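You operate a simulated robot arm through the tools that you are given. There is no shell and no other tool. Be economical: measure what you need, move in short steps, check, and stop when the job is done.

You run a simulated robot arm. Do the job below in one go: nothing can be reset, and whatever is moved stays where it is left.

Task
Box the capped jar of pellets, then shut and latch the lid.
Fine: draw the jar carrier OUT and leave it there; stand the jar upright in the store box; leave the other small jars. Set down upright: small jar with the orange foot.

The check looks at the end state, three seconds after you hand in, the way a careful person would. Anything else that was tipped, shoved, dropped, spilled or broken makes it a failure. Lids that push on must go on centred and level and be pressed home; caps that screw on are set level and turned clockwise until they are tight.

Robot
A 7-joint arm with a two-finger parallel gripper, fixed in place. Base frame: the origin is at the foot of the arm, x ahead of it, y to its left, z up; the work surface is at about z = 868. Readings come in mm, degrees, newtons and seconds.
With the tool pointing down near the work surface it reaches from about 240 to 680 mm from the base axis. Its first joint turns from -66.0 to 66.0 degrees. Payload 2.4 kg.
Tool frame: the origin (TCP) lies between the finger pads and is the grasp point; the fingertips stand 30 mm ahead of it; z points along the fingers, y is the line along which they close. Largest opening 94 mm; finger width 28, thickness 10; the body of the gripper, 50 by 96 mm, starts 55 mm behind the TCP.
Orientation is that of the tool frame in the base frame, as a unit quaternion [x, y, z, w]. With the fingers straight down and closing along the base's y, the tool's x points along the base's -x, its y along +y and its z along -z.

Tools
- The arm moves only by the tool servo_tool. Its argument "plan" is one flat list of numbers, 7 for each row, row after row: the shift along the tool's x, y, z in m, then the turn, a rotation vector about the tool's x, y, z in degrees, then the closure in counts, from 0 (fully open) to 255 (shut). In form: [dx, dy, dz, wx, wy, wz, hand, dx, dy, dz, wx, wy, wz, hand, ...]. A call has 1 to 10 rows; each row shifts and turns the commanded pose from where the row before left it, along the tool's axes as they then stand. Each row takes 0.2 s and may step no farther than 50 mm and 8.6 degrees from the row before; otherwise, or with a gripper value out of range, the whole call is refused. A pose out of reach is approached as far as the arm can. The call stops where the force on the tool passes 40 N (or 10 N more than at its start, if that is more) or the arm is blocked; 0.2 s more then pass. The fingers move at their own pace (about 153 mm/s each) and stop on an object; they squeeze with about 22 N. The grip force told is the motor's: it shows also when the fingers shut on nothing. Time passes only in rows, and 0.2 s behind the last, so rows that do not move let the fingers close. The reply holds the time, the measured pose of the TCP, the force on the tool along the base axes, the opening and the grip force, in the units named above and with some noise, with the torque about the TCP (base axes, N m) and any sound that the robot's microphone picked up.
- Cameras (640 x 400 px; columns grow to the right, rows downward): "scene" is fixed at [36.9, 487.3, 1427.5]; the picture's right is [-0.69, -0.73, 0.00], its down [-0.52, 0.49, -0.69] and it looks along [0.50, -0.48, -0.72] (base axes); focal length 214 px, centre (320, 200). "wrist" rides on the gripper at [76, 14, -103] in the tool frame; the picture's right is [-0.18, 0.98, 0.00], its down [-0.75, -0.14, -0.64] and it looks along [-0.63, -0.12, 0.77] (tool axes); focal length 243 px, centre (320, 200).
- camera(camera): a new picture of that camera. It takes no simulated time.
- pixel_to_xyz(camera, pixels): for up to 12 pixels [column, row] of the newest picture of that camera ("zoom" is the newest enlarged one), the place [x, y, z] in the base frame of the surface seen there, good to about 3 mm. It takes no simulated time.
- zoom(camera, box): a new picture of the part [left, top, right, bottom] of that camera's present view, enlarged. It takes no simulated time.
- job_done(): hands the job in; it is judged then, once.

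Go step by step. Measure first, check grasps and placings, and put right what went wrong. The budget is 80 turns and 38 pictures, counting those below and the enlarged ones. Unless the task says otherwise, let go and move clear before handing in, and close with one line.

The tools are called after "Call:" as name(argument=value, ...) on one line, values as JSON. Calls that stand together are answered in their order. servo_tool: Moves the arm, as the interface text tells. Its arguments: {"type":"object","properties":{"plan":{"type":"array"}},"required":["plan"]} The other tools are called the same way: camera (camera) takes a picture; pixel_to_xyz (camera, pixels) gives the place of the surface under pixels of a picture; zoom (camera, box) takes an enlarged picture of a part of a camera's view; job_done () hands the job in.

At the start:

```text
time: 0.0
tool_pos: [366.0, -72.9, 1293.0]
tool_rot: [0.0, 1.0, 0.0, -0.001]
wrist_force: [0.4, 0.2, -0.2]
wrist_torque: [0.0, 0.03, 0.01]
gripper_width: 93.9
grasp_force: 0.0
```

scene: 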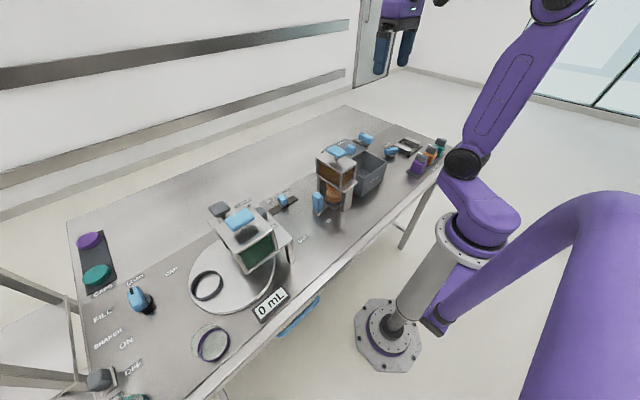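
wrist: 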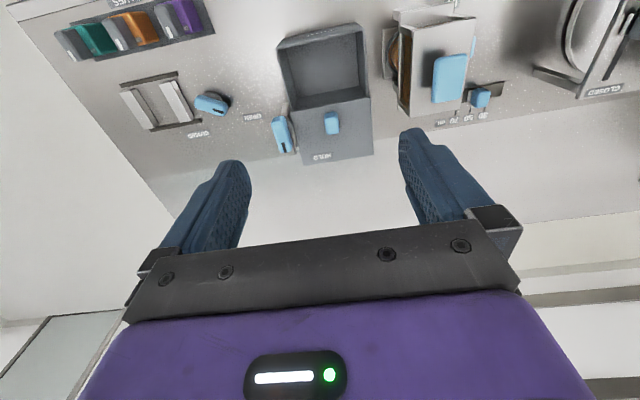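

The first pictures show a bench with several stations; I need enlarged views to identify the jars, the carrier and the box.

Call:
zoom(camera="scene", box=[290, 110, 460, 220])

Call:
zoom(camera="scene", box=[60, 180, 330, 400])

Call:
zoom(camera="wrist", box=[0, 0, 640, 200])

```text
3.64 times, centred on (375, 165) of scene
```

zoom: 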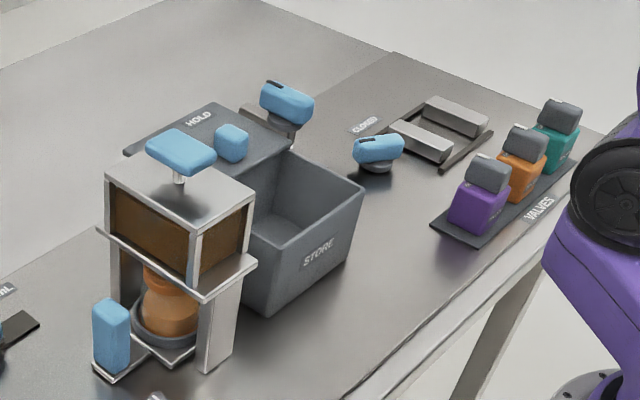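

```text
1.82 times, centred on (195, 290) of scene
```

zoom: 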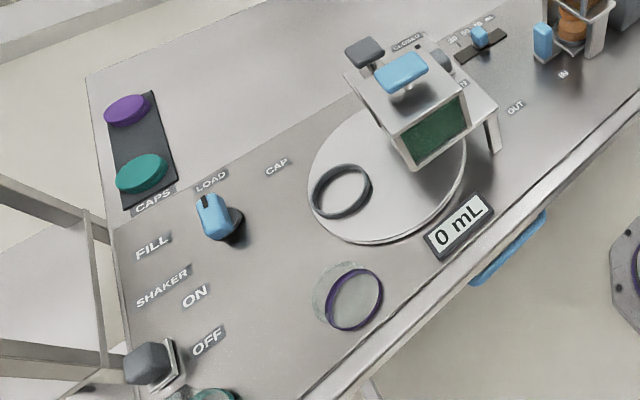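

```text
1.00 times, centred on (320, 100) of wrist (not enlarged: the box is as wide or as high as the picture)
```

zoom: 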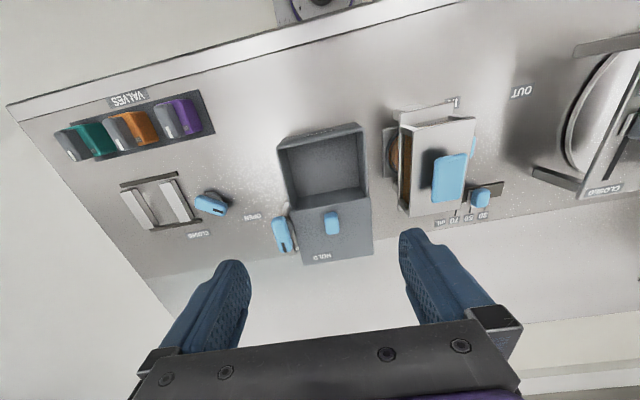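

The orange jar in the carrier (zoomed 170,300) looks already capped; I'll measure key features from both views.

Call:
pixel_to_xyz(camera="wrist", pixels=[[332, 222], [282, 235], [335, 240], [282, 140], [362, 126], [368, 180], [290, 207], [325, 175], [210, 204], [252, 217], [450, 178], [480, 198]])

Call:
pixel_to_xyz(camera="scene", pixels=[[317, 195], [318, 208], [333, 185], [333, 192], [336, 206], [328, 200], [350, 149], [366, 138], [391, 151], [358, 195], [386, 160], [374, 179]])

```text
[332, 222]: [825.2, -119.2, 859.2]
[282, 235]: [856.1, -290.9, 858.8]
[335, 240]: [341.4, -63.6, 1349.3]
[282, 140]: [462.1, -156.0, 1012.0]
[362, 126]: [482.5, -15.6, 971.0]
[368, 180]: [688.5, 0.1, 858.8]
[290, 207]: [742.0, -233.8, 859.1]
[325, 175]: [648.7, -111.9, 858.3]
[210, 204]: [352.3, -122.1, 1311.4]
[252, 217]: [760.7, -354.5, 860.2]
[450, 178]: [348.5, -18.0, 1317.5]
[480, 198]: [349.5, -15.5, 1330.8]
```

```text
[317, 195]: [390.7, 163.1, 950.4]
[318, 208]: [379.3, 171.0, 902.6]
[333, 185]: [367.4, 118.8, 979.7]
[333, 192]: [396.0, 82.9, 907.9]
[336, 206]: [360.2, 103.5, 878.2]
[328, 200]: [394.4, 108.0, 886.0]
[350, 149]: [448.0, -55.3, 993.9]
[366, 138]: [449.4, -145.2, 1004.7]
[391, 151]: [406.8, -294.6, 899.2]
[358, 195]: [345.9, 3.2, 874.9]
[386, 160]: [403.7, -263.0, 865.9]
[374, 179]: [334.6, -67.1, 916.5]
```

The last zoom was shifted by 100 rows, so I'll measure on the zoom picture itself.

Call:
pixel_to_xyz(camera="zoom", pixels=[[332, 222], [282, 235], [335, 250], [278, 145], [362, 126], [371, 183], [291, 210], [325, 175], [210, 204], [252, 217], [450, 178], [480, 198]])

Call:
zoom(camera="wrist", box=[230, 0, 420, 170])

```text
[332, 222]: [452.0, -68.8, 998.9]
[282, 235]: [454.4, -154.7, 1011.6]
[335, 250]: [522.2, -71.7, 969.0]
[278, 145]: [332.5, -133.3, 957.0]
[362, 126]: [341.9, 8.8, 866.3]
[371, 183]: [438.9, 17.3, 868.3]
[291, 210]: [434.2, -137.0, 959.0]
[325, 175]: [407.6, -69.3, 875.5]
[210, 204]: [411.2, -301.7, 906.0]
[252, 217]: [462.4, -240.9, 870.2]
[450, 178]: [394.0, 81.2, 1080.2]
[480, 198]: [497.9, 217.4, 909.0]
```

```text
2.35 times, centred on (325, 85) of wrist
```

zoom: 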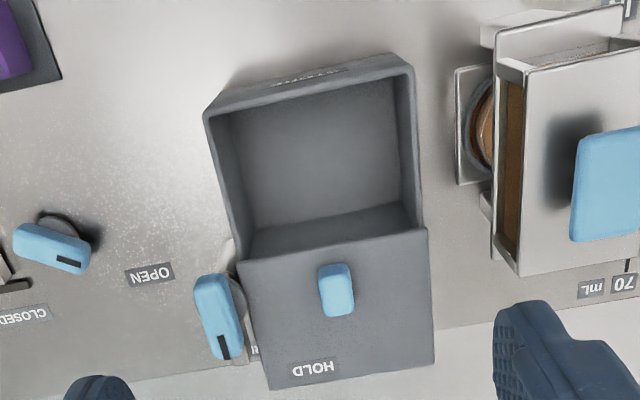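

The store box has a lid plate (HOLD) with a knob at (452,-69) and a rotary knob at (454,-155); I'll move closer for a better view.

Call:
servo_tool(plan=[0, -0.02, 0.045, 0, 0, 0, 0, 0, -0.02, 0.045, 0, 0, 0, 0, 0, -0.017, 0.045, 0, 0, 0, 0])

Call:
camera(camera="wrist")

Call:
zoom(camera="scene", box=[310, 125, 410, 215])

```text
time: 0.8
tool_pos: [366.8, -130.8, 1158.1]
tool_rot: [0.0, 1.0, 0.0, 0.0]
wrist_force: [-0.2, 0.1, 0.7]
wrist_torque: [0.03, -0.02, -0.01]
gripper_width: 94.0
grasp_force: 0.1
```

```text
31 pictures are left
```

wrist: 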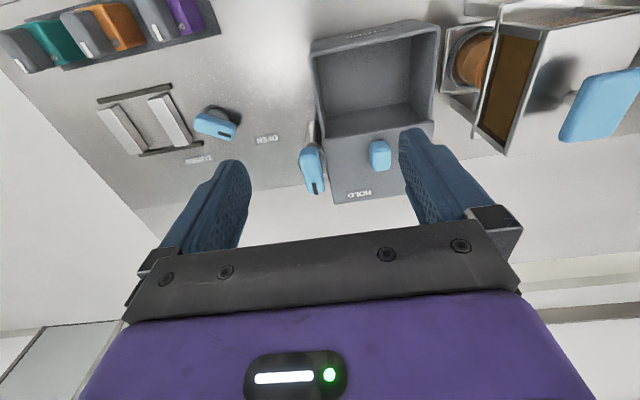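

```text
4.44 times, centred on (360, 170) of scene
```

zoom: 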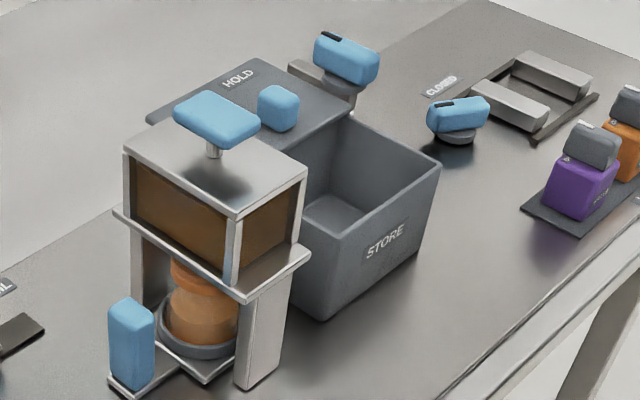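

Call:
zoom(camera="wrist", box=[240, 80, 440, 205])

Call:
zoom(camera="scene", box=[335, 125, 385, 157])

```text
3.20 times, centred on (340, 142) of wrist
```

zoom: 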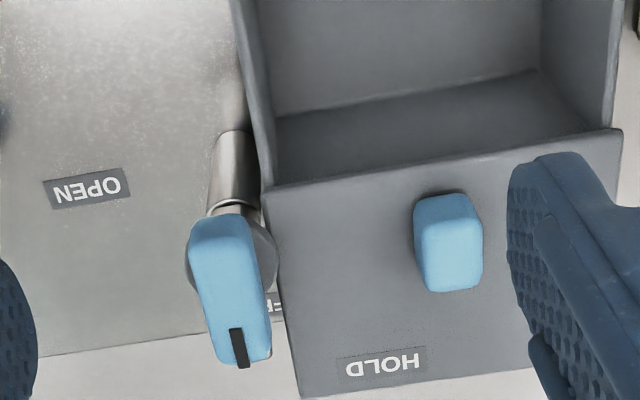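

```text
12.50 times, centred on (360, 141) of scene
```

zoom: 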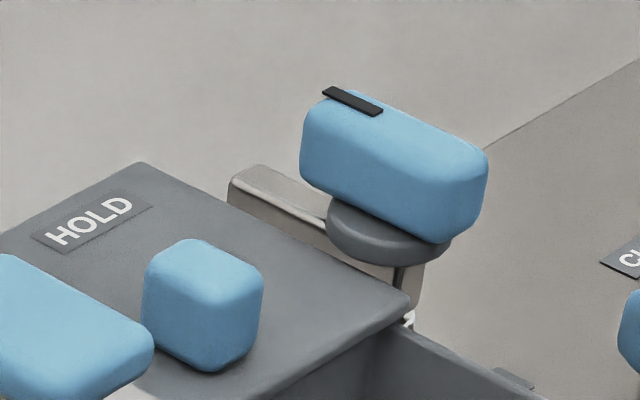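

Call:
pixel_to_xyz(camera="zoom", pixels=[[205, 262], [145, 168], [400, 300], [270, 390], [250, 180], [300, 205], [320, 115], [470, 190], [350, 110], [400, 250], [205, 250], [90, 220]])

Call:
pixel_to_xyz(camera="wrist", pixels=[[330, 200], [324, 140], [432, 126], [314, 130], [320, 55], [437, 28], [310, 155], [316, 190], [380, 150], [372, 100], [360, 194], [440, 28]])

```text
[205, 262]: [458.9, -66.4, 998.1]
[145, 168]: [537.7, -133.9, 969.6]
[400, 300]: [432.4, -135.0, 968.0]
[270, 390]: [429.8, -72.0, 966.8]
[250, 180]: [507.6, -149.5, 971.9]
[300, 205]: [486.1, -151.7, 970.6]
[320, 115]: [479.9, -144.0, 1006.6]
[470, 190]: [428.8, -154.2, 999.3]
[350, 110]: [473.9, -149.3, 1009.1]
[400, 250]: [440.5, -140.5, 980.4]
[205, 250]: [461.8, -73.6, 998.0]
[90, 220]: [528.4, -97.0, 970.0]
```

```text
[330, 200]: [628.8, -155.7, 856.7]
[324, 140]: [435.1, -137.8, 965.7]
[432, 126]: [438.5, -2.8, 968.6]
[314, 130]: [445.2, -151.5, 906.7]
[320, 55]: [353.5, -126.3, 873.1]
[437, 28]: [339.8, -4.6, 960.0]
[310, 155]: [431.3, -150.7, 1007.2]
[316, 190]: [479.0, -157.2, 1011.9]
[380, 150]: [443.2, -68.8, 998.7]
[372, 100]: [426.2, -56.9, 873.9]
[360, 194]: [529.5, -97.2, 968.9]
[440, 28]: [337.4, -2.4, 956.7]
```

Lid is x 432–538, y −135…−2 and slides −x ~100 mm; the latch bar points +x beside it. Now I'll look closely at the carrier and jar.

Call:
zoom(camera="scene", box=[290, 170, 370, 250])

Call:
pixel_to_xyz(camera="wrist", pixels=[[326, 175], [325, 178], [475, 65], [470, 50], [460, 30], [490, 60], [480, 130], [503, 153], [545, 30]])

```text
5.00 times, centred on (330, 210) of scene
```

zoom: 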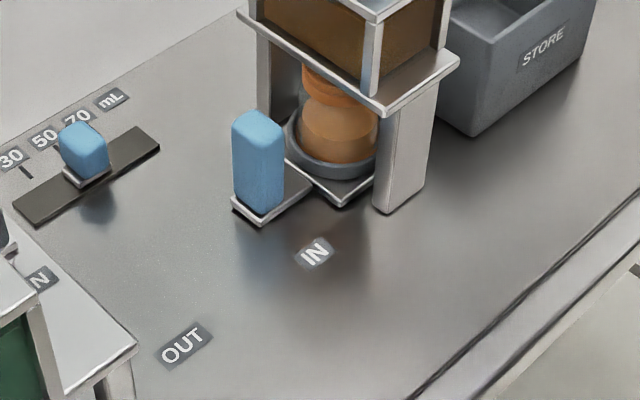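

```text
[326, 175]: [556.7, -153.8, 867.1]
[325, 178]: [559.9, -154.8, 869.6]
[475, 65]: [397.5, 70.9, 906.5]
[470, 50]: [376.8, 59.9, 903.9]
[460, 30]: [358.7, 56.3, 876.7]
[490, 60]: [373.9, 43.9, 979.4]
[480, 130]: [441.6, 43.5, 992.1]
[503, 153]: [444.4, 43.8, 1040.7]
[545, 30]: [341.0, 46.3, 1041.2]
```

Call:
pixel_to_xyz(camera="zoom", pixels=[[233, 118], [283, 125], [258, 160], [262, 205], [258, 118], [315, 250], [185, 343], [345, 200], [236, 160], [340, 135], [330, 95], [282, 160]])

```text
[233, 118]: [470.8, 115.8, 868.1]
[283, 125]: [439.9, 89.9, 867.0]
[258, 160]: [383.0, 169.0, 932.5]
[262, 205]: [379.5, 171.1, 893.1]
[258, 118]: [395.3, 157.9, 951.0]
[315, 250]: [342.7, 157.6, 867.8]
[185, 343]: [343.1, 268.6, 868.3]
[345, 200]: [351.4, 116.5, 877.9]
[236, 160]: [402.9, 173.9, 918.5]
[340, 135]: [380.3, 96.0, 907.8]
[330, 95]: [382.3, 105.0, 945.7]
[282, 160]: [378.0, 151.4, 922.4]
```

Call:
zoom(camera="scene", box=[200, 180, 320, 300])

Call:
pixel_to_xyz(camera="zoom", pixels=[[320, 160], [470, 200], [530, 260], [290, 285], [300, 320], [510, 300], [215, 130], [80, 95], [120, 100], [460, 110], [600, 75], [310, 115]])

```text
3.33 times, centred on (260, 240) of scene
```

zoom: 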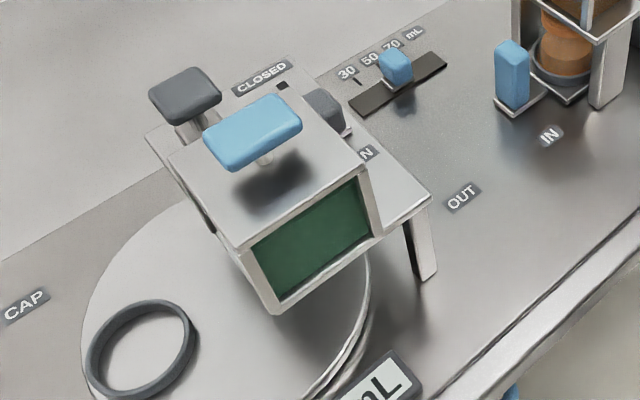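

```text
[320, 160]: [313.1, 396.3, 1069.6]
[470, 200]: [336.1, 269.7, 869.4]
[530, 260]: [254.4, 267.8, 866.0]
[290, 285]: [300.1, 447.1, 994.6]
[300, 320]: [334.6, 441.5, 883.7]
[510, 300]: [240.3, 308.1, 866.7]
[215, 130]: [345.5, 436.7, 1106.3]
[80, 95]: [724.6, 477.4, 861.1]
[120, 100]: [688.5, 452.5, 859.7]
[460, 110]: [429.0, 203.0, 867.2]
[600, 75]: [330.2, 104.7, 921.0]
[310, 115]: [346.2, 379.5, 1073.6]
```

Carrier needs to move +111 mm in y (IN label y 158, OUT y 269); handle centre ≈ (391,163), z up to 951. I'll lift, go over it, and turn so the fingers close along x.

Call:
servo_tool(plan=[-0.012, 0, -0.046, 0, 0, 0, 100, -0.012, 0, -0.046, 0, 0, 0, 100, 0, 0.049, 0, 0, 0, 0, 100, 0, 0.049, 0, 0, 0, 0, 100, 0, 0.049, 0, 0, 0, 0, 100, 0, 0.049, 0, 0, 0, 0, 100, 0, 0.049, 0, 0, 0, 0, 100, 0, 0.049, 0, 0, 0, 0, 100])

Call:
servo_tool(plan=[0, 0, 0, 0, 0, 8.5, 100, 0, 0, 0, 0, 0, 8.5, 100, 0, 0, 0, 0, 0, 8.5, 100, 0, 0, 0, 0, 0, 8.5, 100, 0, 0, 0, 0, 0, 8.5, 100, 0, 0, 0, 0, 0, 8.5, 100, 0, 0, 0, 0, 0, 8.5, 100, 0, 0, 0, 0, 0, 8.5, 100, 0, 0, 0, 0, 0, 8.5, 100, 0, 0, 0, 0, 0, 8.5, 100])

Call:
servo_tool(plan=[0, 0, 0, 0, 0, 5, 100, 0, 0, 0.049, 0, 0, 0, 100, 0, 0, 0.049, 0, 0, 0, 100, 0, 0, 0.049, 0, 0, 0, 100])

Call:
camera(camera="wrist")

Call:
camera(camera="scene")

```text
time: 2.6
tool_pos: [390.3, 162.5, 1251.2]
tool_rot: [0.0, 1.0, 0.0, 0.0]
wrist_force: [-0.2, 0.6, 0.5]
wrist_torque: [0.0, -0.01, 0.01]
gripper_width: 57.1
grasp_force: 0.1
```

```text
time: 4.8
tool_pos: [390.0, 162.8, 1250.3]
tool_rot: [0.677, 0.736, 0.0, 0.0]
wrist_force: [0.6, -1.7, -1.0]
wrist_torque: [0.01, -0.03, 0.01]
gripper_width: 57.1
grasp_force: 0.0
```

```text
time: 5.8
tool_pos: [389.3, 164.2, 1100.5]
tool_rot: [0.707, 0.707, 0.0, 0.0]
wrist_force: [0.0, -0.2, -0.3]
wrist_torque: [-0.01, -0.02, -0.03]
gripper_width: 57.1
grasp_force: 0.0
```

```text
25 pictures are left
```

wrist: 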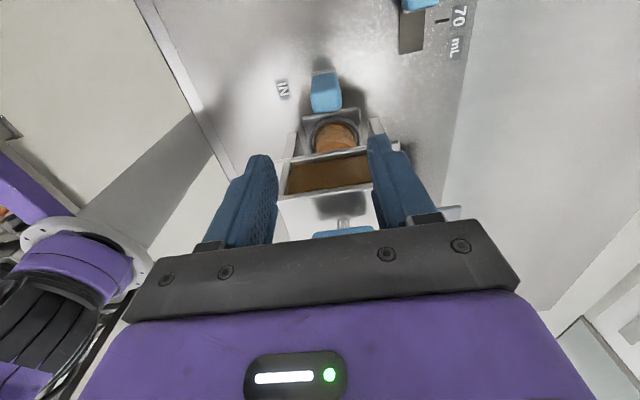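

```text
24 pictures are left
```

scene: 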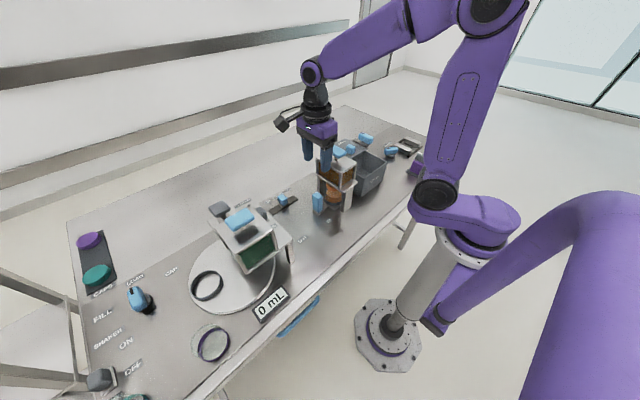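

Fingers straddle the handle's line; I'll refine the handle's position from the wrist picture (325,75–110).

Call:
pixel_to_xyz(camera="wrist", pixels=[[314, 78], [336, 76], [340, 104], [314, 110], [325, 85], [327, 108], [335, 150], [335, 135], [290, 195], [370, 183], [342, 222], [335, 125]])

```text
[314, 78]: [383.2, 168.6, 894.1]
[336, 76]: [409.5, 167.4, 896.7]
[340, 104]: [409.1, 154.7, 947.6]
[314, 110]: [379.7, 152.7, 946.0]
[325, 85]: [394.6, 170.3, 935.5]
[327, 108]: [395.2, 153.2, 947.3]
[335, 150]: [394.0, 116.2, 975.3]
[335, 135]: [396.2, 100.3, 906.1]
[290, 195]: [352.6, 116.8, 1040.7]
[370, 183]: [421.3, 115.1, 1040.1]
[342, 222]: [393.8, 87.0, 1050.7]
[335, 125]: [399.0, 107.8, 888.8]
```

Call:
servo_tool(plan=[-0.002, 0.005, 0.04, 0, 0, 0, 100, 0, 0, 0.04, 0, 0, 0, 100, 0, 0, 0.04, 0, 0, 0, 100, 0, 0, 0.033, 0, 0, 0, 100, 0, 0, 0, 0, 0, 0, 255, 0, 0, 0, 0, 0, 0, 255])

```text
time: 7.2
tool_pos: [394.9, 161.0, 951.0]
tool_rot: [0.707, 0.707, 0.0, 0.0]
wrist_force: [-1.0, -0.8, 8.2]
wrist_torque: [-0.09, -0.14, 0.03]
gripper_width: 36.1
grasp_force: 45.3
```

The grip holds at 36 mm with force; I'll draw the carrier along +y slowly.

Call:
servo_tool(plan=[0.011, 0, 0, 0, 0, 0, 255, 0.011, 0, 0, 0, 0, 0, 255, 0.011, 0, 0, 0, 0, 0, 255, 0.011, 0, 0, 0, 0, 0, 255, 0.011, 0, 0, 0, 0, 0, 255])

Call:
zoom(camera="scene", box=[260, 150, 380, 250])

```text
time: 8.4
tool_pos: [395.4, 219.6, 950.8]
tool_rot: [0.707, 0.707, 0.001, 0.0]
wrist_force: [-8.1, -1.6, 36.3]
wrist_torque: [-0.3, 0.01, -0.03]
gripper_width: 36.2
grasp_force: 44.7
```

```text
4.00 times, centred on (320, 200) of scene
```

zoom: 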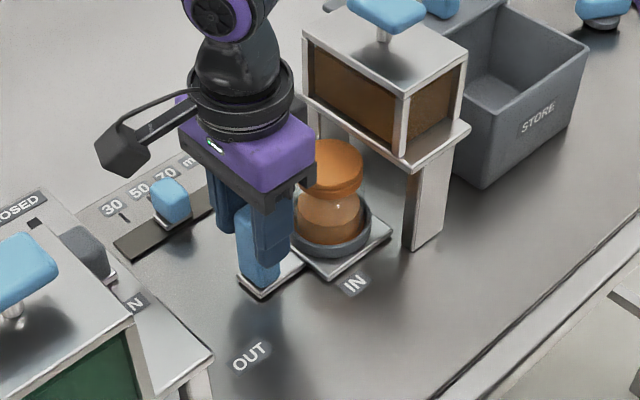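

The carrier slides well and the jar (orange cap) is visible; vertical load of 36 N needs easing, so I'll nudge up slightly and continue.

Call:
servo_tool(plan=[0, 0, -0.001, 0, 0, 0, 255, 0.009, 0, 0, 0, 0, 0, 255, 0.009, 0, 0, 0, 0, 0, 255])

```text
time: 9.2
tool_pos: [395.4, 235.3, 950.9]
tool_rot: [0.708, 0.706, -0.001, 0.0]
wrist_force: [-4.7, -1.0, 5.3]
wrist_torque: [0.28, -0.06, -0.23]
gripper_width: 36.4
grasp_force: 45.4
```

Call:
servo_tool(plan=[0.009, 0, 0, 0, 0, 0, 255, 0.009, 0, 0, 0, 0, 0, 255, 0.009, 0, 0, 0, 0, 0, 255, 0.006, 0, 0, 0, 0, 0, 255])

```text
time: 10.2
tool_pos: [395.9, 266.4, 950.2]
tool_rot: [0.707, 0.707, -0.002, -0.001]
wrist_force: [-4.7, 0.9, -28.6]
wrist_torque: [1.12, -0.08, -0.13]
gripper_width: 36.0
grasp_force: 45.1
```

Call:
servo_tool(plan=[0.003, 0, 0.0005, 0, 0, 0, 255, 0.004, 0, 0, 0, 0, 0, 255])

Call:
zoom(camera="scene", box=[250, 170, 370, 270])

```text
time: 10.8
tool_pos: [394.6, 271.8, 949.9]
tool_rot: [0.708, 0.706, -0.003, 0.0]
wrist_force: [-6.7, -11.0, -17.2]
wrist_torque: [0.75, 0.06, 0.17]
gripper_width: 36.2
grasp_force: 45.2
```

```text
4.00 times, centred on (310, 220) of scene
```

zoom: 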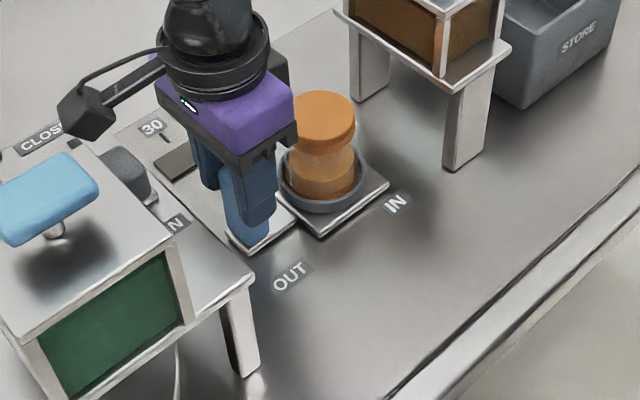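

Handle is beside OUT and the y-force rose to −11 N, so it's at or near its stop; I'll try 3 mm more.

Call:
servo_tool(plan=[0.003, 0, 0, 0, 0, 0, 255, 0, 0, 0, 0, 0, 0, 255])

```text
time: 11.4
tool_pos: [396.5, 273.2, 948.8]
tool_rot: [0.708, 0.706, -0.004, 0.0]
wrist_force: [-6.7, -35.2, 2.5]
wrist_torque: [0.16, -0.06, -0.06]
gripper_width: 36.2
grasp_force: 44.8
```

That's the end stop. Relax the pull, release and rise.

Call:
servo_tool(plan=[-0.0035, 0, 0, 0, 0, 0, 255, 0, 0, 0, 0, 0, 0, 100, 0, 0, 0, 0, 0, 0, 100, 0, 0, -0.04, 0, 0, 0, 100, 0, 0, -0.045, 0, 0, 0, 100, 0, 0, -0.045, 0, 0, 0, 100, 0, 0, -0.045, 0, 0, 0, 100])

Call:
camera(camera="wrist")

Call:
zoom(camera="scene", box=[270, 170, 370, 250])

```text
time: 13.0
tool_pos: [397.1, 273.8, 1126.2]
tool_rot: [0.708, 0.706, 0.001, 0.0]
wrist_force: [1.2, -0.2, 0.0]
wrist_torque: [0.02, 0.02, 0.03]
gripper_width: 57.2
grasp_force: 0.1
```

```text
21 pictures are left
```

wrist: 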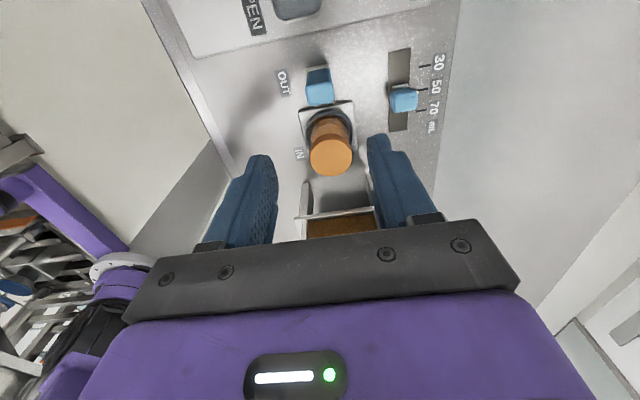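

```text
5.00 times, centred on (320, 210) of scene
```

zoom: 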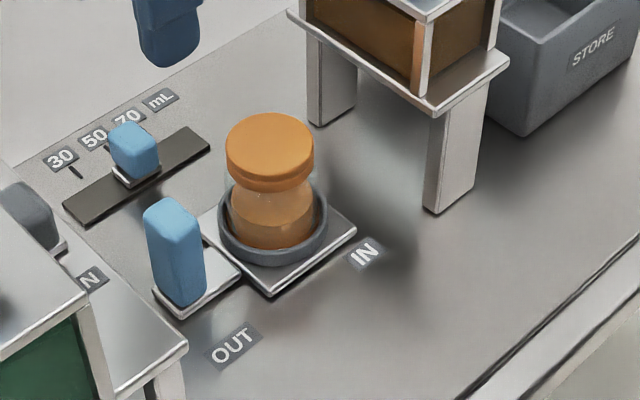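

Call:
pixel_to_xyz(camera="zoom", pixels=[[270, 145], [228, 150], [313, 152], [270, 192], [270, 240], [233, 205], [310, 210], [272, 258], [270, 115], [300, 245], [338, 232], [270, 168]])

Call:
pixel_to_xyz(camera="wrist", pixels=[[331, 158], [310, 157], [352, 157], [331, 177], [331, 139], [331, 125], [345, 112], [312, 118], [318, 98], [318, 75], [340, 200], [308, 123]])

```text
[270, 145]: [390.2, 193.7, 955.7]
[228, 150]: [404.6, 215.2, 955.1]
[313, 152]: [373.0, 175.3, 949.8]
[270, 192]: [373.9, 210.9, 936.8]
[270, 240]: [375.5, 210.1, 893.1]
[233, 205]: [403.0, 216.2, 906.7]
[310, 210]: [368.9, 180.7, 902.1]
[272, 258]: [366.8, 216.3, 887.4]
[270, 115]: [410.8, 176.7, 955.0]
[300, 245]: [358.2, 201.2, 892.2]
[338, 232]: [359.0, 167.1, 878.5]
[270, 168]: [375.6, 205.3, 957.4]
```

```text
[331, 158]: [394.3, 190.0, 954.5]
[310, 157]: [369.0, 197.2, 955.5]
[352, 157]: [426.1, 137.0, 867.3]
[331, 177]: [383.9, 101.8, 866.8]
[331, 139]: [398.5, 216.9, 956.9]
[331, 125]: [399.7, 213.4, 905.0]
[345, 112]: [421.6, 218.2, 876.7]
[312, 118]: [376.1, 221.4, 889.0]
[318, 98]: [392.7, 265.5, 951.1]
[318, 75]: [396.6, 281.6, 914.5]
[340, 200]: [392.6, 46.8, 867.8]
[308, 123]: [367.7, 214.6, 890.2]
```

Jar: cap top z≈956, centre ≈(394,194), ring top ≈893. I'll centre over it and descend to a check height.

Call:
servo_tool(plan=[-0.04, -0.0015, 0, 0, 0, 0, 55, -0.0395, -0.0015, 0, 0, 0, 0, 55, 0, 0, 0.045, 0, 0, 0, 55, 0, 0, 0.045, 0, 0, 0, 55, 0, 0, 0.025, 0, 0, 0, 55])

Call:
camera(camera="wrist")

Call:
zoom(camera="scene", box=[270, 140, 370, 230])

```text
time: 14.2
tool_pos: [392.1, 195.2, 1011.7]
tool_rot: [0.707, 0.707, 0.0, -0.001]
wrist_force: [-0.4, -0.2, 0.0]
wrist_torque: [-0.01, 0.0, 0.01]
gripper_width: 73.7
grasp_force: 0.1
```

```text
19 pictures are left
```

wrist: 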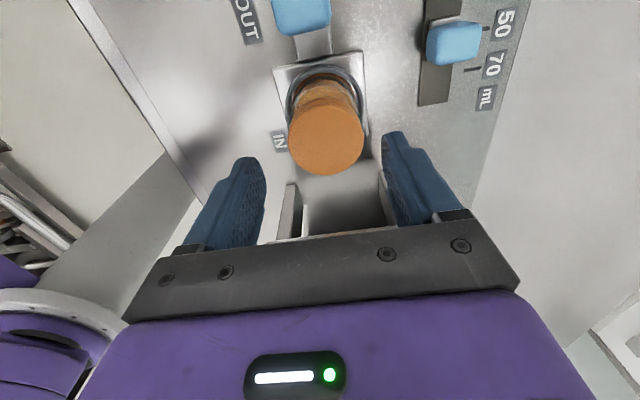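

```text
4.44 times, centred on (320, 185) of scene
```

zoom: 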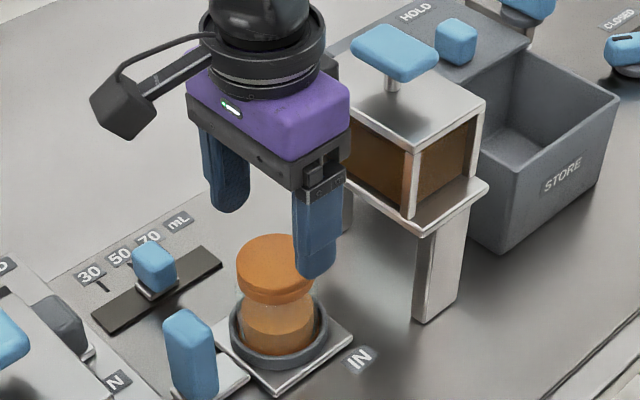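

Call:
pixel_to_xyz(camera="wrist", pixels=[[290, 140], [362, 137], [327, 174], [325, 105], [326, 140], [430, 45], [427, 100], [296, 105]])

```text
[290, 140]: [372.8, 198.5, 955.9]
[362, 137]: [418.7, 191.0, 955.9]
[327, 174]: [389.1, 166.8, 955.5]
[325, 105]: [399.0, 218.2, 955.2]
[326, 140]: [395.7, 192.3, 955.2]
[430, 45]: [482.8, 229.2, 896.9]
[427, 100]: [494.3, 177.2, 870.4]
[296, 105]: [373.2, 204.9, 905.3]
```

Cap centre ≈ (395,193), Ø≈50. Descend and close.

Call:
servo_tool(plan=[-0.002, 0.003, 0.03, 0, 0, 0, 55, 0, 0, 0.03, 0, 0, 0, 55, 0, 0, 0.016, 0, 0, 0, 55, 0, 0, 0, 0, 0, 0, 55, 0, 0, 0, 0, 0, 0, 255, 0, 0, 0, 0, 0, 0, 255])

```text
time: 15.6
tool_pos: [395.4, 192.2, 934.8]
tool_rot: [0.707, 0.707, 0.0, 0.0]
wrist_force: [-0.1, -0.6, -0.1]
wrist_torque: [-0.01, 0.0, 0.0]
gripper_width: 58.1
grasp_force: 21.7
```

Call:
servo_tool(plan=[0, 0, 0, 0, 0, 0, 255, 0, 0, -0.01, 0, 0, 0, 255, 0, 0, -0.02, 0, 0, 0, 255, 0, 0, -0.03, 0, 0, 0, 255])

Call:
zoom(camera="scene", box=[270, 130, 380, 230])

```text
time: 16.6
tool_pos: [394.3, 191.8, 992.4]
tool_rot: [0.707, 0.707, 0.0, -0.001]
wrist_force: [-0.7, -0.7, -1.5]
wrist_torque: [-0.01, -0.02, -0.01]
gripper_width: 58.2
grasp_force: 21.5
```

```text
4.00 times, centred on (325, 180) of scene
```

zoom: 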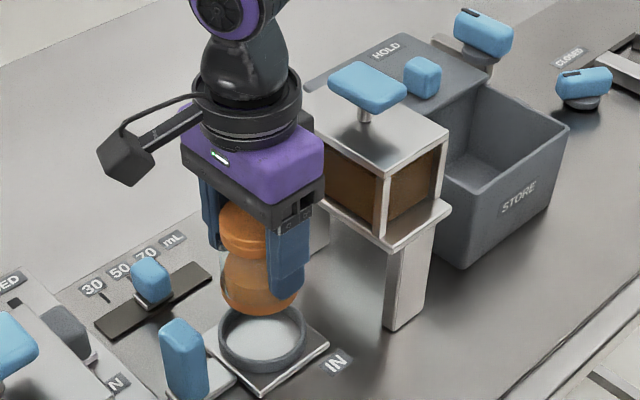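

Jar is lifted cleanly, ring is left behind. Raise, carry to above the box, then rotate back.

Call:
servo_tool(plan=[0, 0, -0.04, 0, 0, 0, 255, 0, 0, -0.04, 0, 0, 0, 255, 0, 0, -0.04, 0, 0, 0, 255, 0, 0, -0.04, 0, 0, 0, 255, 0, 0, -0.04, 0, 0, 0, 255, 0, 0, -0.04, 0, 0, 0, 255])

Call:
servo_tool(plan=[-0.02, -0.001, 0, 0, 0, 0, 255, -0.03, -0.001, 0, 0, 0, 0, 255, -0.035, -0.001, 0, 0, 0, 0, 255, -0.035, -0.001, 0, 0, 0, 0, 255, -0.035, -0.001, 0, 0, 0, 0, 255, -0.035, -0.001, 0, 0, 0, 0, 255, -0.03, -0.001, 0, 0, 0, 0, 255, -0.025, -0.001, 0, 0, 0, 0, 255, -0.017, -0.001, 0, 0, 0, 0, 255])

Call:
servo_tool(plan=[0, 0, 0, 0, 0, -8.5, 255, 0, 0, 0, 0, 0, -8.5, 255, 0, 0, 0, 0, 0, -8.5, 255, 0, 0, 0, 0, 0, -8.5, 255, 0, 0, 0, 0, 0, -8.5, 255, 0, 0, 0, 0, 0, -8.5, 255, 0, 0, 0, 0, 0, -8.5, 255, 0, 0, 0, 0, 0, -8.5, 255, 0, 0, 0, 0, 0, -8.5, 255, 0, 0, 0, 0, 0, -8.5, 255])

Call:
servo_tool(plan=[0, 0, 0, 0, 0, -5, 255, 0, 0, 0.04, 0, 0, 0, 255, 0, 0, 0.04, 0, 0, 0, 255, 0, 0, 0.04, 0, 0, 0, 255, 0, 0, 0.04, 0, 0, 0, 255])

Call:
camera(camera="wrist")

Call:
zoom(camera="scene", box=[310, 100, 410, 200])

```text
time: 18.0
tool_pos: [394.1, 192.4, 1232.5]
tool_rot: [0.707, 0.707, 0.0, -0.001]
wrist_force: [-0.3, -1.1, 0.5]
wrist_torque: [-0.01, 0.0, -0.01]
gripper_width: 58.0
grasp_force: 22.2
```

```text
time: 20.0
tool_pos: [386.5, -69.1, 1233.8]
tool_rot: [0.707, 0.707, 0.001, 0.0]
wrist_force: [0.7, 0.1, -1.6]
wrist_torque: [0.04, -0.03, -0.03]
gripper_width: 57.9
grasp_force: 22.1
```

```text
time: 22.2
tool_pos: [386.4, -69.1, 1234.0]
tool_rot: [0.042, 0.999, 0.0, 0.0]
wrist_force: [0.7, -0.2, -1.6]
wrist_torque: [0.03, 0.0, 0.04]
gripper_width: 57.8
grasp_force: 21.7
```

```text
time: 23.4
tool_pos: [388.0, -69.1, 1073.9]
tool_rot: [0.0, 1.0, 0.0, 0.001]
wrist_force: [1.0, -0.5, -0.5]
wrist_torque: [0.01, -0.01, 0.03]
gripper_width: 57.6
grasp_force: 21.9
```

```text
16 pictures are left
```

wrist: 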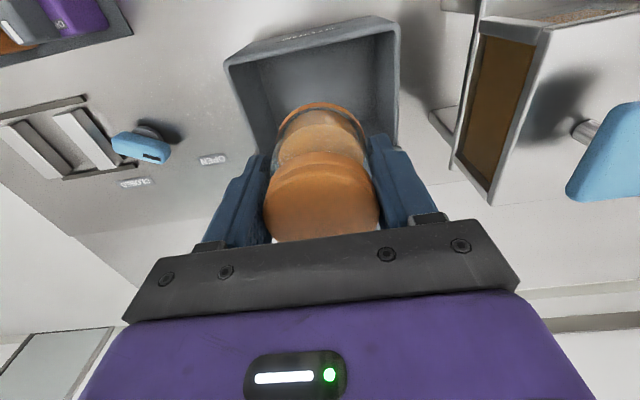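

```text
4.00 times, centred on (360, 150) of scene
```

zoom: 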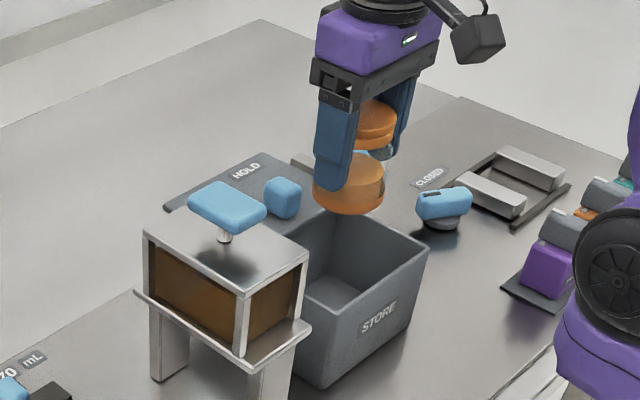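

Jar hangs upright above the box, centred. Descending to just above the floor, then slowly to contact.

Call:
servo_tool(plan=[0.003, 0, 0.03, 0, 0, 0, 255, 0, 0, 0.03, 0, 0, 0, 255, 0, 0, 0.03, 0, 0, 0, 255, 0, 0, 0.03, 0, 0, 0, 255, 0, 0, 0.014, 0, 0, 0, 255, 0, 0, 0, 0, 0, 0, 255])

Call:
servo_tool(plan=[0, 0, 0.002, 0, 0, 0, 255, 0, 0, 0.002, 0, 0, 0, 255])

```text
time: 24.8
tool_pos: [382.6, -69.1, 939.0]
tool_rot: [0.0, 1.0, 0.0, 0.0]
wrist_force: [0.2, -0.2, -0.5]
wrist_torque: [0.03, 0.0, 0.03]
gripper_width: 57.9
grasp_force: 22.0
```

```text
time: 25.4
tool_pos: [384.0, -69.3, 935.3]
tool_rot: [0.0, 1.0, 0.001, 0.0]
wrist_force: [-0.7, -1.0, 0.4]
wrist_torque: [0.01, -0.04, 0.03]
gripper_width: 57.7
grasp_force: 22.0
```

Call:
servo_tool(plan=[0, 0, 0.002, 0, 0, 0, 255, 0, 0, 0.001, 0, 0, 0, 255])

Call:
servo_tool(plan=[0, 0, 0.001, 0, 0, 0, 255, 0, 0, 0.001, 0, 0, 0, 255])

```text
time: 26.0
tool_pos: [384.3, -68.8, 931.7]
tool_rot: [0.0, 1.0, 0.001, 0.0]
wrist_force: [-0.7, 0.5, -1.0]
wrist_torque: [-0.03, -0.01, 0.02]
gripper_width: 57.9
grasp_force: 21.5
```

```text
time: 26.6
tool_pos: [384.3, -69.8, 930.6]
tool_rot: [0.0, 1.0, 0.0, 0.001]
wrist_force: [0.1, -0.1, 0.8]
wrist_torque: [-0.04, 0.01, 0.0]
gripper_width: 57.9
grasp_force: 21.9
```

Call:
servo_tool(plan=[0, 0, 0.001, 0, 0, 0, 255, 0, 0, 0.001, 0, 0, 0, 255])

Call:
servo_tool(plan=[0, 0, 0.001, 0, 0, 0, 255])

Call:
servo_tool(plan=[0, 0, 0.001, 0, 0, 0, 255])

```text
time: 27.4
tool_pos: [384.5, -69.5, 929.8]
tool_rot: [0.0, 1.0, 0.0, 0.0]
wrist_force: [-3.2, 0.5, 12.0]
wrist_torque: [0.01, 0.13, -0.03]
gripper_width: 58.0
grasp_force: 21.7
stopped in row 2: the force on the tool passed its limit at 42 N (the readings are from after the stop); the commanded pose is now the measured one
```

```text
time: 27.8
tool_pos: [384.1, -68.7, 929.8]
tool_rot: [0.0, 1.0, 0.0, 0.001]
wrist_force: [-4.0, 1.0, 14.4]
wrist_torque: [0.02, 0.06, -0.05]
gripper_width: 57.9
grasp_force: 22.2
stopped in row 1: the force on the tool passed its limit at 46 N (the readings are from after the stop); the commanded pose is now the measured one
```

```text
time: 28.3
tool_pos: [384.1, -69.8, 930.9]
tool_rot: [0.0, 1.0, 0.001, 0.001]
wrist_force: [-3.6, 0.6, 13.8]
wrist_torque: [0.03, 0.05, -0.03]
gripper_width: 58.0
grasp_force: 22.1
stopped in row 1: the force on the tool passed its limit at 42 N (the readings are from after the stop); the commanded pose is now the measured one
```

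The jar is firmly on the box floor (contact at z≈930). Ease up a hair, open, and rise.

Call:
servo_tool(plan=[0, 0, -0.0008, 0, 0, 0, 255, 0, 0, 0, 0, 0, 0, 55, 0, 0, 0, 0, 0, 0, 55, 0, 0, -0.015, 0, 0, 0, 55, 0, 0, -0.04, 0, 0, 0, 55, 0, 0, -0.045, 0, 0, 0, 55, 0, 0, -0.045, 0, 0, 0, 55])

Call:
camera(camera="wrist")

```text
time: 29.9
tool_pos: [383.3, -70.7, 1073.9]
tool_rot: [0.0, 1.0, 0.0, 0.001]
wrist_force: [0.3, 0.5, -0.5]
wrist_torque: [0.01, -0.04, -0.01]
gripper_width: 73.8
grasp_force: 0.0
```

```text
14 pictures are left
```

wrist: 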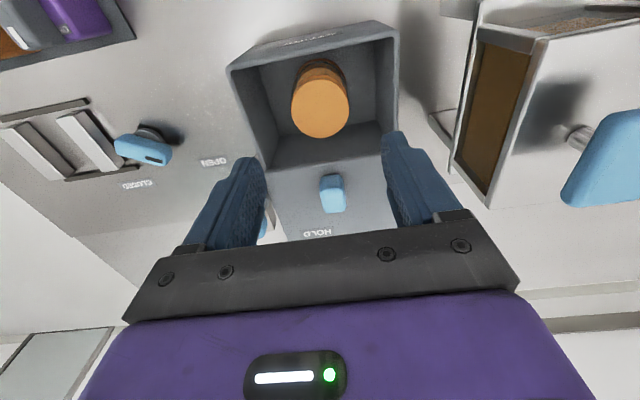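

Call:
pixel_to_xyz(camera="wrist", pixels=[[320, 105], [292, 105], [349, 105], [330, 180], [331, 208], [320, 195], [345, 190], [395, 100], [270, 172], [330, 163], [232, 66], [395, 35]])

```text
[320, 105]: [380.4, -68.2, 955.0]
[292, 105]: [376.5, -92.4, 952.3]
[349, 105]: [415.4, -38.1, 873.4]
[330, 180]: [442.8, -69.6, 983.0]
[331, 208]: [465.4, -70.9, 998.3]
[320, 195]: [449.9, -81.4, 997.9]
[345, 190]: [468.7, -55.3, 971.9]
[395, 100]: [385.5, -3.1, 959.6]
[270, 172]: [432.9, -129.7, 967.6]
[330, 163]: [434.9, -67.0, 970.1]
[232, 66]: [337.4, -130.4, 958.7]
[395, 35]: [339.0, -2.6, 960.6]
```

Jar stands upright, top ≈954, below rim 960. Next grasp the lid knob at (456,−69), z 970–998.

Call:
servo_tool(plan=[-0.036, 0.0005, 0, 0, 0, 0, 100, -0.036, 0.0005, 0, 0, 0, 0, 100, 0, 0, 0.035, 0, 0, 0, 100, 0, 0, 0.035, 0, 0, 0, 100, 0, 0, 0, 0, 0, 0, 255, 0, 0, 0, 0, 0, 0, 255])

```text
time: 31.3
tool_pos: [458.2, -70.4, 1006.3]
tool_rot: [0.0, 1.0, -0.001, 0.001]
wrist_force: [0.7, -0.8, 9.0]
wrist_torque: [0.09, 0.63, -0.14]
gripper_width: 23.8
grasp_force: 45.5
```

Knob gripped. Draw the lid toward −x in small rows.

Call:
servo_tool(plan=[0.005, 0, -0.0005, 0, 0, 0, 255, 0.01, 0, 0, 0, 0, 0, 255, 0.01, 0, 0, 0, 0, 0, 255, 0.01, 0, 0, 0, 0, 0, 255])

Call:
zoom(camera="scene", box=[310, 100, 410, 200])

```text
time: 32.3
tool_pos: [421.1, -69.8, 1004.9]
tool_rot: [0.0, 1.0, -0.002, 0.001]
wrist_force: [0.5, -10.6, -16.2]
wrist_torque: [-0.06, -1.41, 0.09]
gripper_width: 23.7
grasp_force: 45.2
```

```text
4.00 times, centred on (360, 150) of scene
```

zoom: 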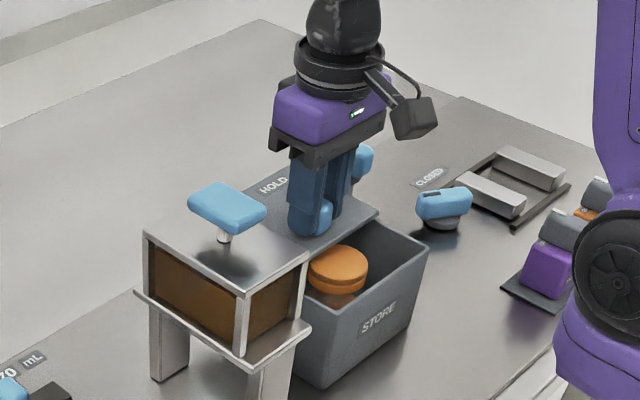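

The lid slides over the box with the jar clear. Continue.

Call:
servo_tool(plan=[0.008, -0.0005, 0.0005, 0, 0, 0, 255, 0.01, 0, 0, 0, 0, 0, 255, 0.01, 0, 0, 0, 0, 0, 255, 0.008, 0, 0, 0, 0, 0, 255])

Call:
servo_tool(plan=[0.008, 0, 0, 0, 0, 0, 255, 0.007, 0, 0, 0, 0, 0, 255, 0.006, 0, 0, 0, 0, 0, 255])

```text
time: 33.0
tool_pos: [399.7, -70.9, 1006.1]
tool_rot: [0.0, 1.0, 0.0, -0.003]
wrist_force: [-0.6, -3.3, -3.1]
wrist_torque: [0.02, -0.23, 0.05]
gripper_width: 23.6
grasp_force: 44.8
stopped in row 3: the force on the tool passed its limit at 41 N (the readings are from after the stop); the commanded pose is now the measured one
```

```text
time: 33.8
tool_pos: [377.3, -70.3, 1005.8]
tool_rot: [0.0, 1.0, 0.0, -0.004]
wrist_force: [0.9, -7.7, -32.9]
wrist_torque: [-0.17, -0.74, -0.03]
gripper_width: 23.3
grasp_force: 44.8
```

Call:
servo_tool(plan=[0, 0, 0.0008, 0, 0, 0, 255, 0.006, 0, 0, 0, 0, 0, 255, 0.005, 0, 0, 0, 0, 0, 255])

Call:
zoom(camera="scene", box=[310, 110, 410, 200])

```text
time: 34.6
tool_pos: [367.9, -69.9, 1005.8]
tool_rot: [0.0, 1.0, 0.0, -0.001]
wrist_force: [0.7, -9.1, -3.7]
wrist_torque: [-0.18, 1.25, -0.01]
gripper_width: 23.7
grasp_force: 44.8
```

```text
4.44 times, centred on (360, 155) of scene
```

zoom: 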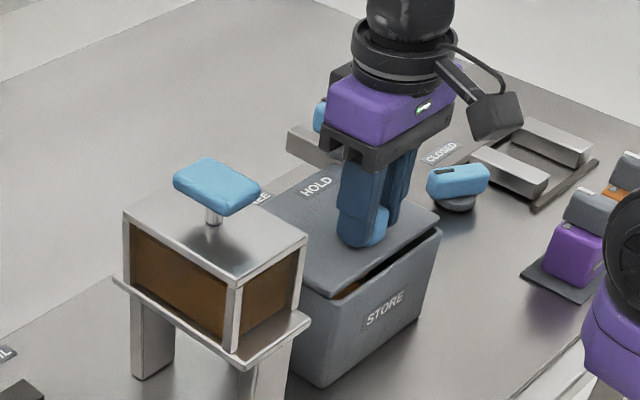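

About 10–15 mm gap remains at the front. Continue to the stop.

Call:
servo_tool(plan=[0.005, 0, 0, 0, 0, 0, 255, 0.004, 0, 0, 0, 0, 0, 255])

Call:
servo_tool(plan=[0.003, 0, 0, 0, 0, 0, 255, 0.003, 0, 0, 0, 0, 0, 255])

Call:
servo_tool(plan=[0.003, 0, 0, 0, 0, 0, 255, 0, 0, 0, 0, 0, 0, 255])

```text
time: 35.2
tool_pos: [358.2, -70.1, 1005.6]
tool_rot: [0.0, 1.0, 0.0, -0.001]
wrist_force: [0.2, -13.0, -1.7]
wrist_torque: [-0.24, 0.32, 0.07]
gripper_width: 23.4
grasp_force: 45.1
```

```text
time: 35.8
tool_pos: [356.4, -70.3, 1005.1]
tool_rot: [0.0, 1.0, 0.0, 0.004]
wrist_force: [29.9, -8.9, -20.0]
wrist_torque: [-0.05, 0.24, -0.06]
gripper_width: 23.5
grasp_force: 44.8
```

```text
time: 36.4
tool_pos: [354.7, -69.6, 1005.3]
tool_rot: [0.001, 1.0, -0.002, 0.007]
wrist_force: [37.7, -2.5, -19.9]
wrist_torque: [0.29, -0.42, -0.07]
gripper_width: 23.3
grasp_force: 44.8
```

At the stop (force 38 N). Ease, release, rise and look.

Call:
servo_tool(plan=[-0.003, 0, 0, 0, 0, 0, 255, 0, 0, 0, 0, 0, 0, 110, 0, 0, 0, 0, 0, 0, 110, 0, 0, -0.035, 0, 0, 0, 110, 0, 0, -0.045, 0, 0, 0, 110, 0, 0, -0.045, 0, 0, 0, 110])

Call:
zoom(camera="scene", box=[310, 110, 410, 200])

Call:
camera(camera="wrist")

```text
time: 37.8
tool_pos: [353.1, -69.6, 1127.7]
tool_rot: [0.0, 1.0, -0.001, -0.002]
wrist_force: [0.0, 0.3, -0.5]
wrist_torque: [0.01, -0.01, 0.0]
gripper_width: 53.5
grasp_force: 0.1
```

```text
4.44 times, centred on (360, 155) of scene
```

zoom: 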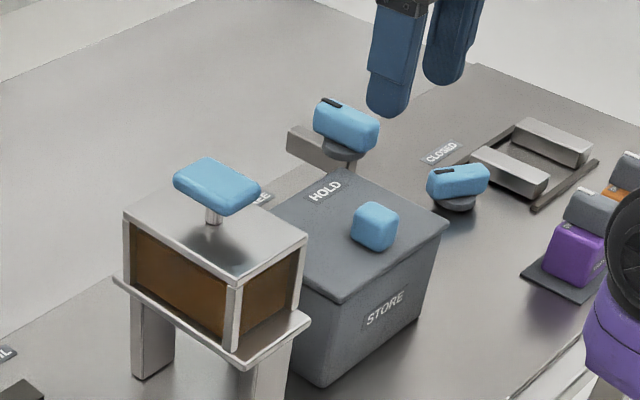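

```text
10 pictures are left
```

wrist: 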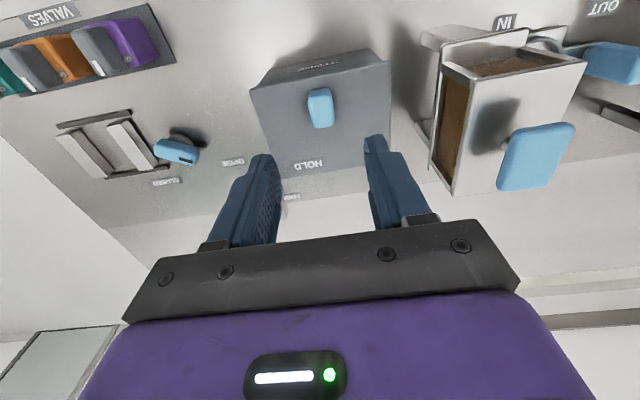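

Lid is fully closed. Now measure the latch knob precisely from the scene.

Call:
zoom(camera="scene", box=[345, 120, 385, 160])

Call:
pixel_to_xyz(camera="zoom", pixels=[[175, 110], [290, 165], [410, 190], [300, 215], [225, 115], [300, 250], [320, 275], [80, 235], [140, 265], [240, 300], [350, 320], [60, 290]])

```text
10.00 times, centred on (365, 140) of scene
```

zoom: 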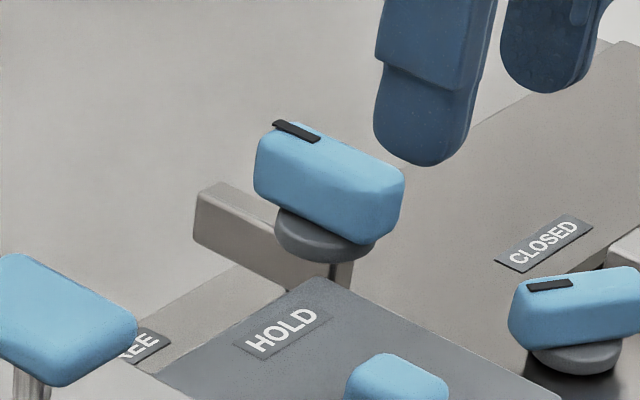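

```text
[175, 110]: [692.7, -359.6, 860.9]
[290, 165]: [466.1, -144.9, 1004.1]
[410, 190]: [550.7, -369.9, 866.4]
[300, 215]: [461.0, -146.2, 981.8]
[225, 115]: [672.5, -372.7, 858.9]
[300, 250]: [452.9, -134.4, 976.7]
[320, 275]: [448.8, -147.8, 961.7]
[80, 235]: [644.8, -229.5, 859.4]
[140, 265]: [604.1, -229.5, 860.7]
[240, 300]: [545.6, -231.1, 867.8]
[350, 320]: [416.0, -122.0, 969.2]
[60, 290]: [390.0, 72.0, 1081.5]
```

Call:
pixel_to_xyz(camera="zoom", pixels=[[262, 145], [315, 135], [395, 172], [340, 165], [385, 220], [265, 195], [215, 190], [240, 210], [205, 235], [270, 275], [280, 232], [370, 247]])

```text
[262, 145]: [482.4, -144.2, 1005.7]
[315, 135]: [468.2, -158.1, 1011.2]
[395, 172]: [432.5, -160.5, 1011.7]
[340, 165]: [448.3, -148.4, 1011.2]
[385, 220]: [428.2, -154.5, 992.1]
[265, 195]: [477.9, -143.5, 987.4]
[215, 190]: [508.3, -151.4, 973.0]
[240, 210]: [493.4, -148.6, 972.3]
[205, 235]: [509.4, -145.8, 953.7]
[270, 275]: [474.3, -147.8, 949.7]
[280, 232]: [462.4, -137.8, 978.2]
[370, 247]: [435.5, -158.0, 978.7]
```

Latch knob centre ≈(455,−154), z 985–1012, bar along +x. Move over it with open fingers and grip.

Call:
servo_tool(plan=[-0.034, -0.028, 0, 0, 0, 0, 100, -0.034, -0.028, 0, 0, 0, 0, 100, -0.034, -0.028, 0, 0, 0, 0, 100, 0, 0, 0.04, 0, 0, 0, 100, 0, 0, 0.04, 0, 0, 0, 100, 0, 0, 0.031, 0, 0, 0, 100, 0, 0, 0, 0, 0, 0, 255, 0, 0, 0, 0, 0, 0, 255])

Call:
zoom(camera="scene", box=[330, 100, 400, 170])

```text
time: 39.6
tool_pos: [455.2, -157.8, 1019.2]
tool_rot: [0.001, 1.0, -0.001, -0.002]
wrist_force: [-2.5, -11.3, -2.2]
wrist_torque: [-0.1, -0.4, 0.06]
gripper_width: 23.9
grasp_force: 45.1
```

```text
5.71 times, centred on (365, 135) of scene
```

zoom: 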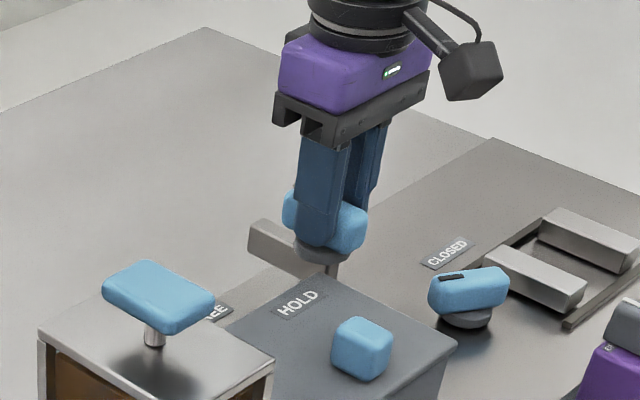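

Knob gripped (23.9 mm); the −11 N y force says the axis is slightly further −y. Correct 4 mm and turn counter-clockwise (seen from above) a bit.

Call:
servo_tool(plan=[0, -0.004, 0, 0, 0, 0, 255, 0, 0, 0, 0, 0, -6, 255, 0, 0, 0, 0, 0, -6, 255, 0, 0, 0, 0, 0, -6, 255])

```text
time: 40.6
tool_pos: [455.0, -158.7, 1017.8]
tool_rot: [-0.158, 0.987, 0.0, -0.001]
wrist_force: [13.9, -4.1, -17.3]
wrist_torque: [-0.52, 0.94, -0.03]
gripper_width: 24.1
grasp_force: 46.0
```

It turns. Trim the position a little and continue.

Call:
servo_tool(plan=[-0.0015, 0, 0.0005, 0, 0, -6, 255, 0, 0, 0, 0, 0, -6, 255, 0, 0, 0, 0, 0, -6, 255])

```text
time: 41.4
tool_pos: [454.7, -159.5, 1018.6]
tool_rot: [-0.309, 0.951, 0.001, -0.001]
wrist_force: [8.2, -12.1, -21.0]
wrist_torque: [-0.36, -0.31, -0.06]
gripper_width: 23.9
grasp_force: 44.9
```

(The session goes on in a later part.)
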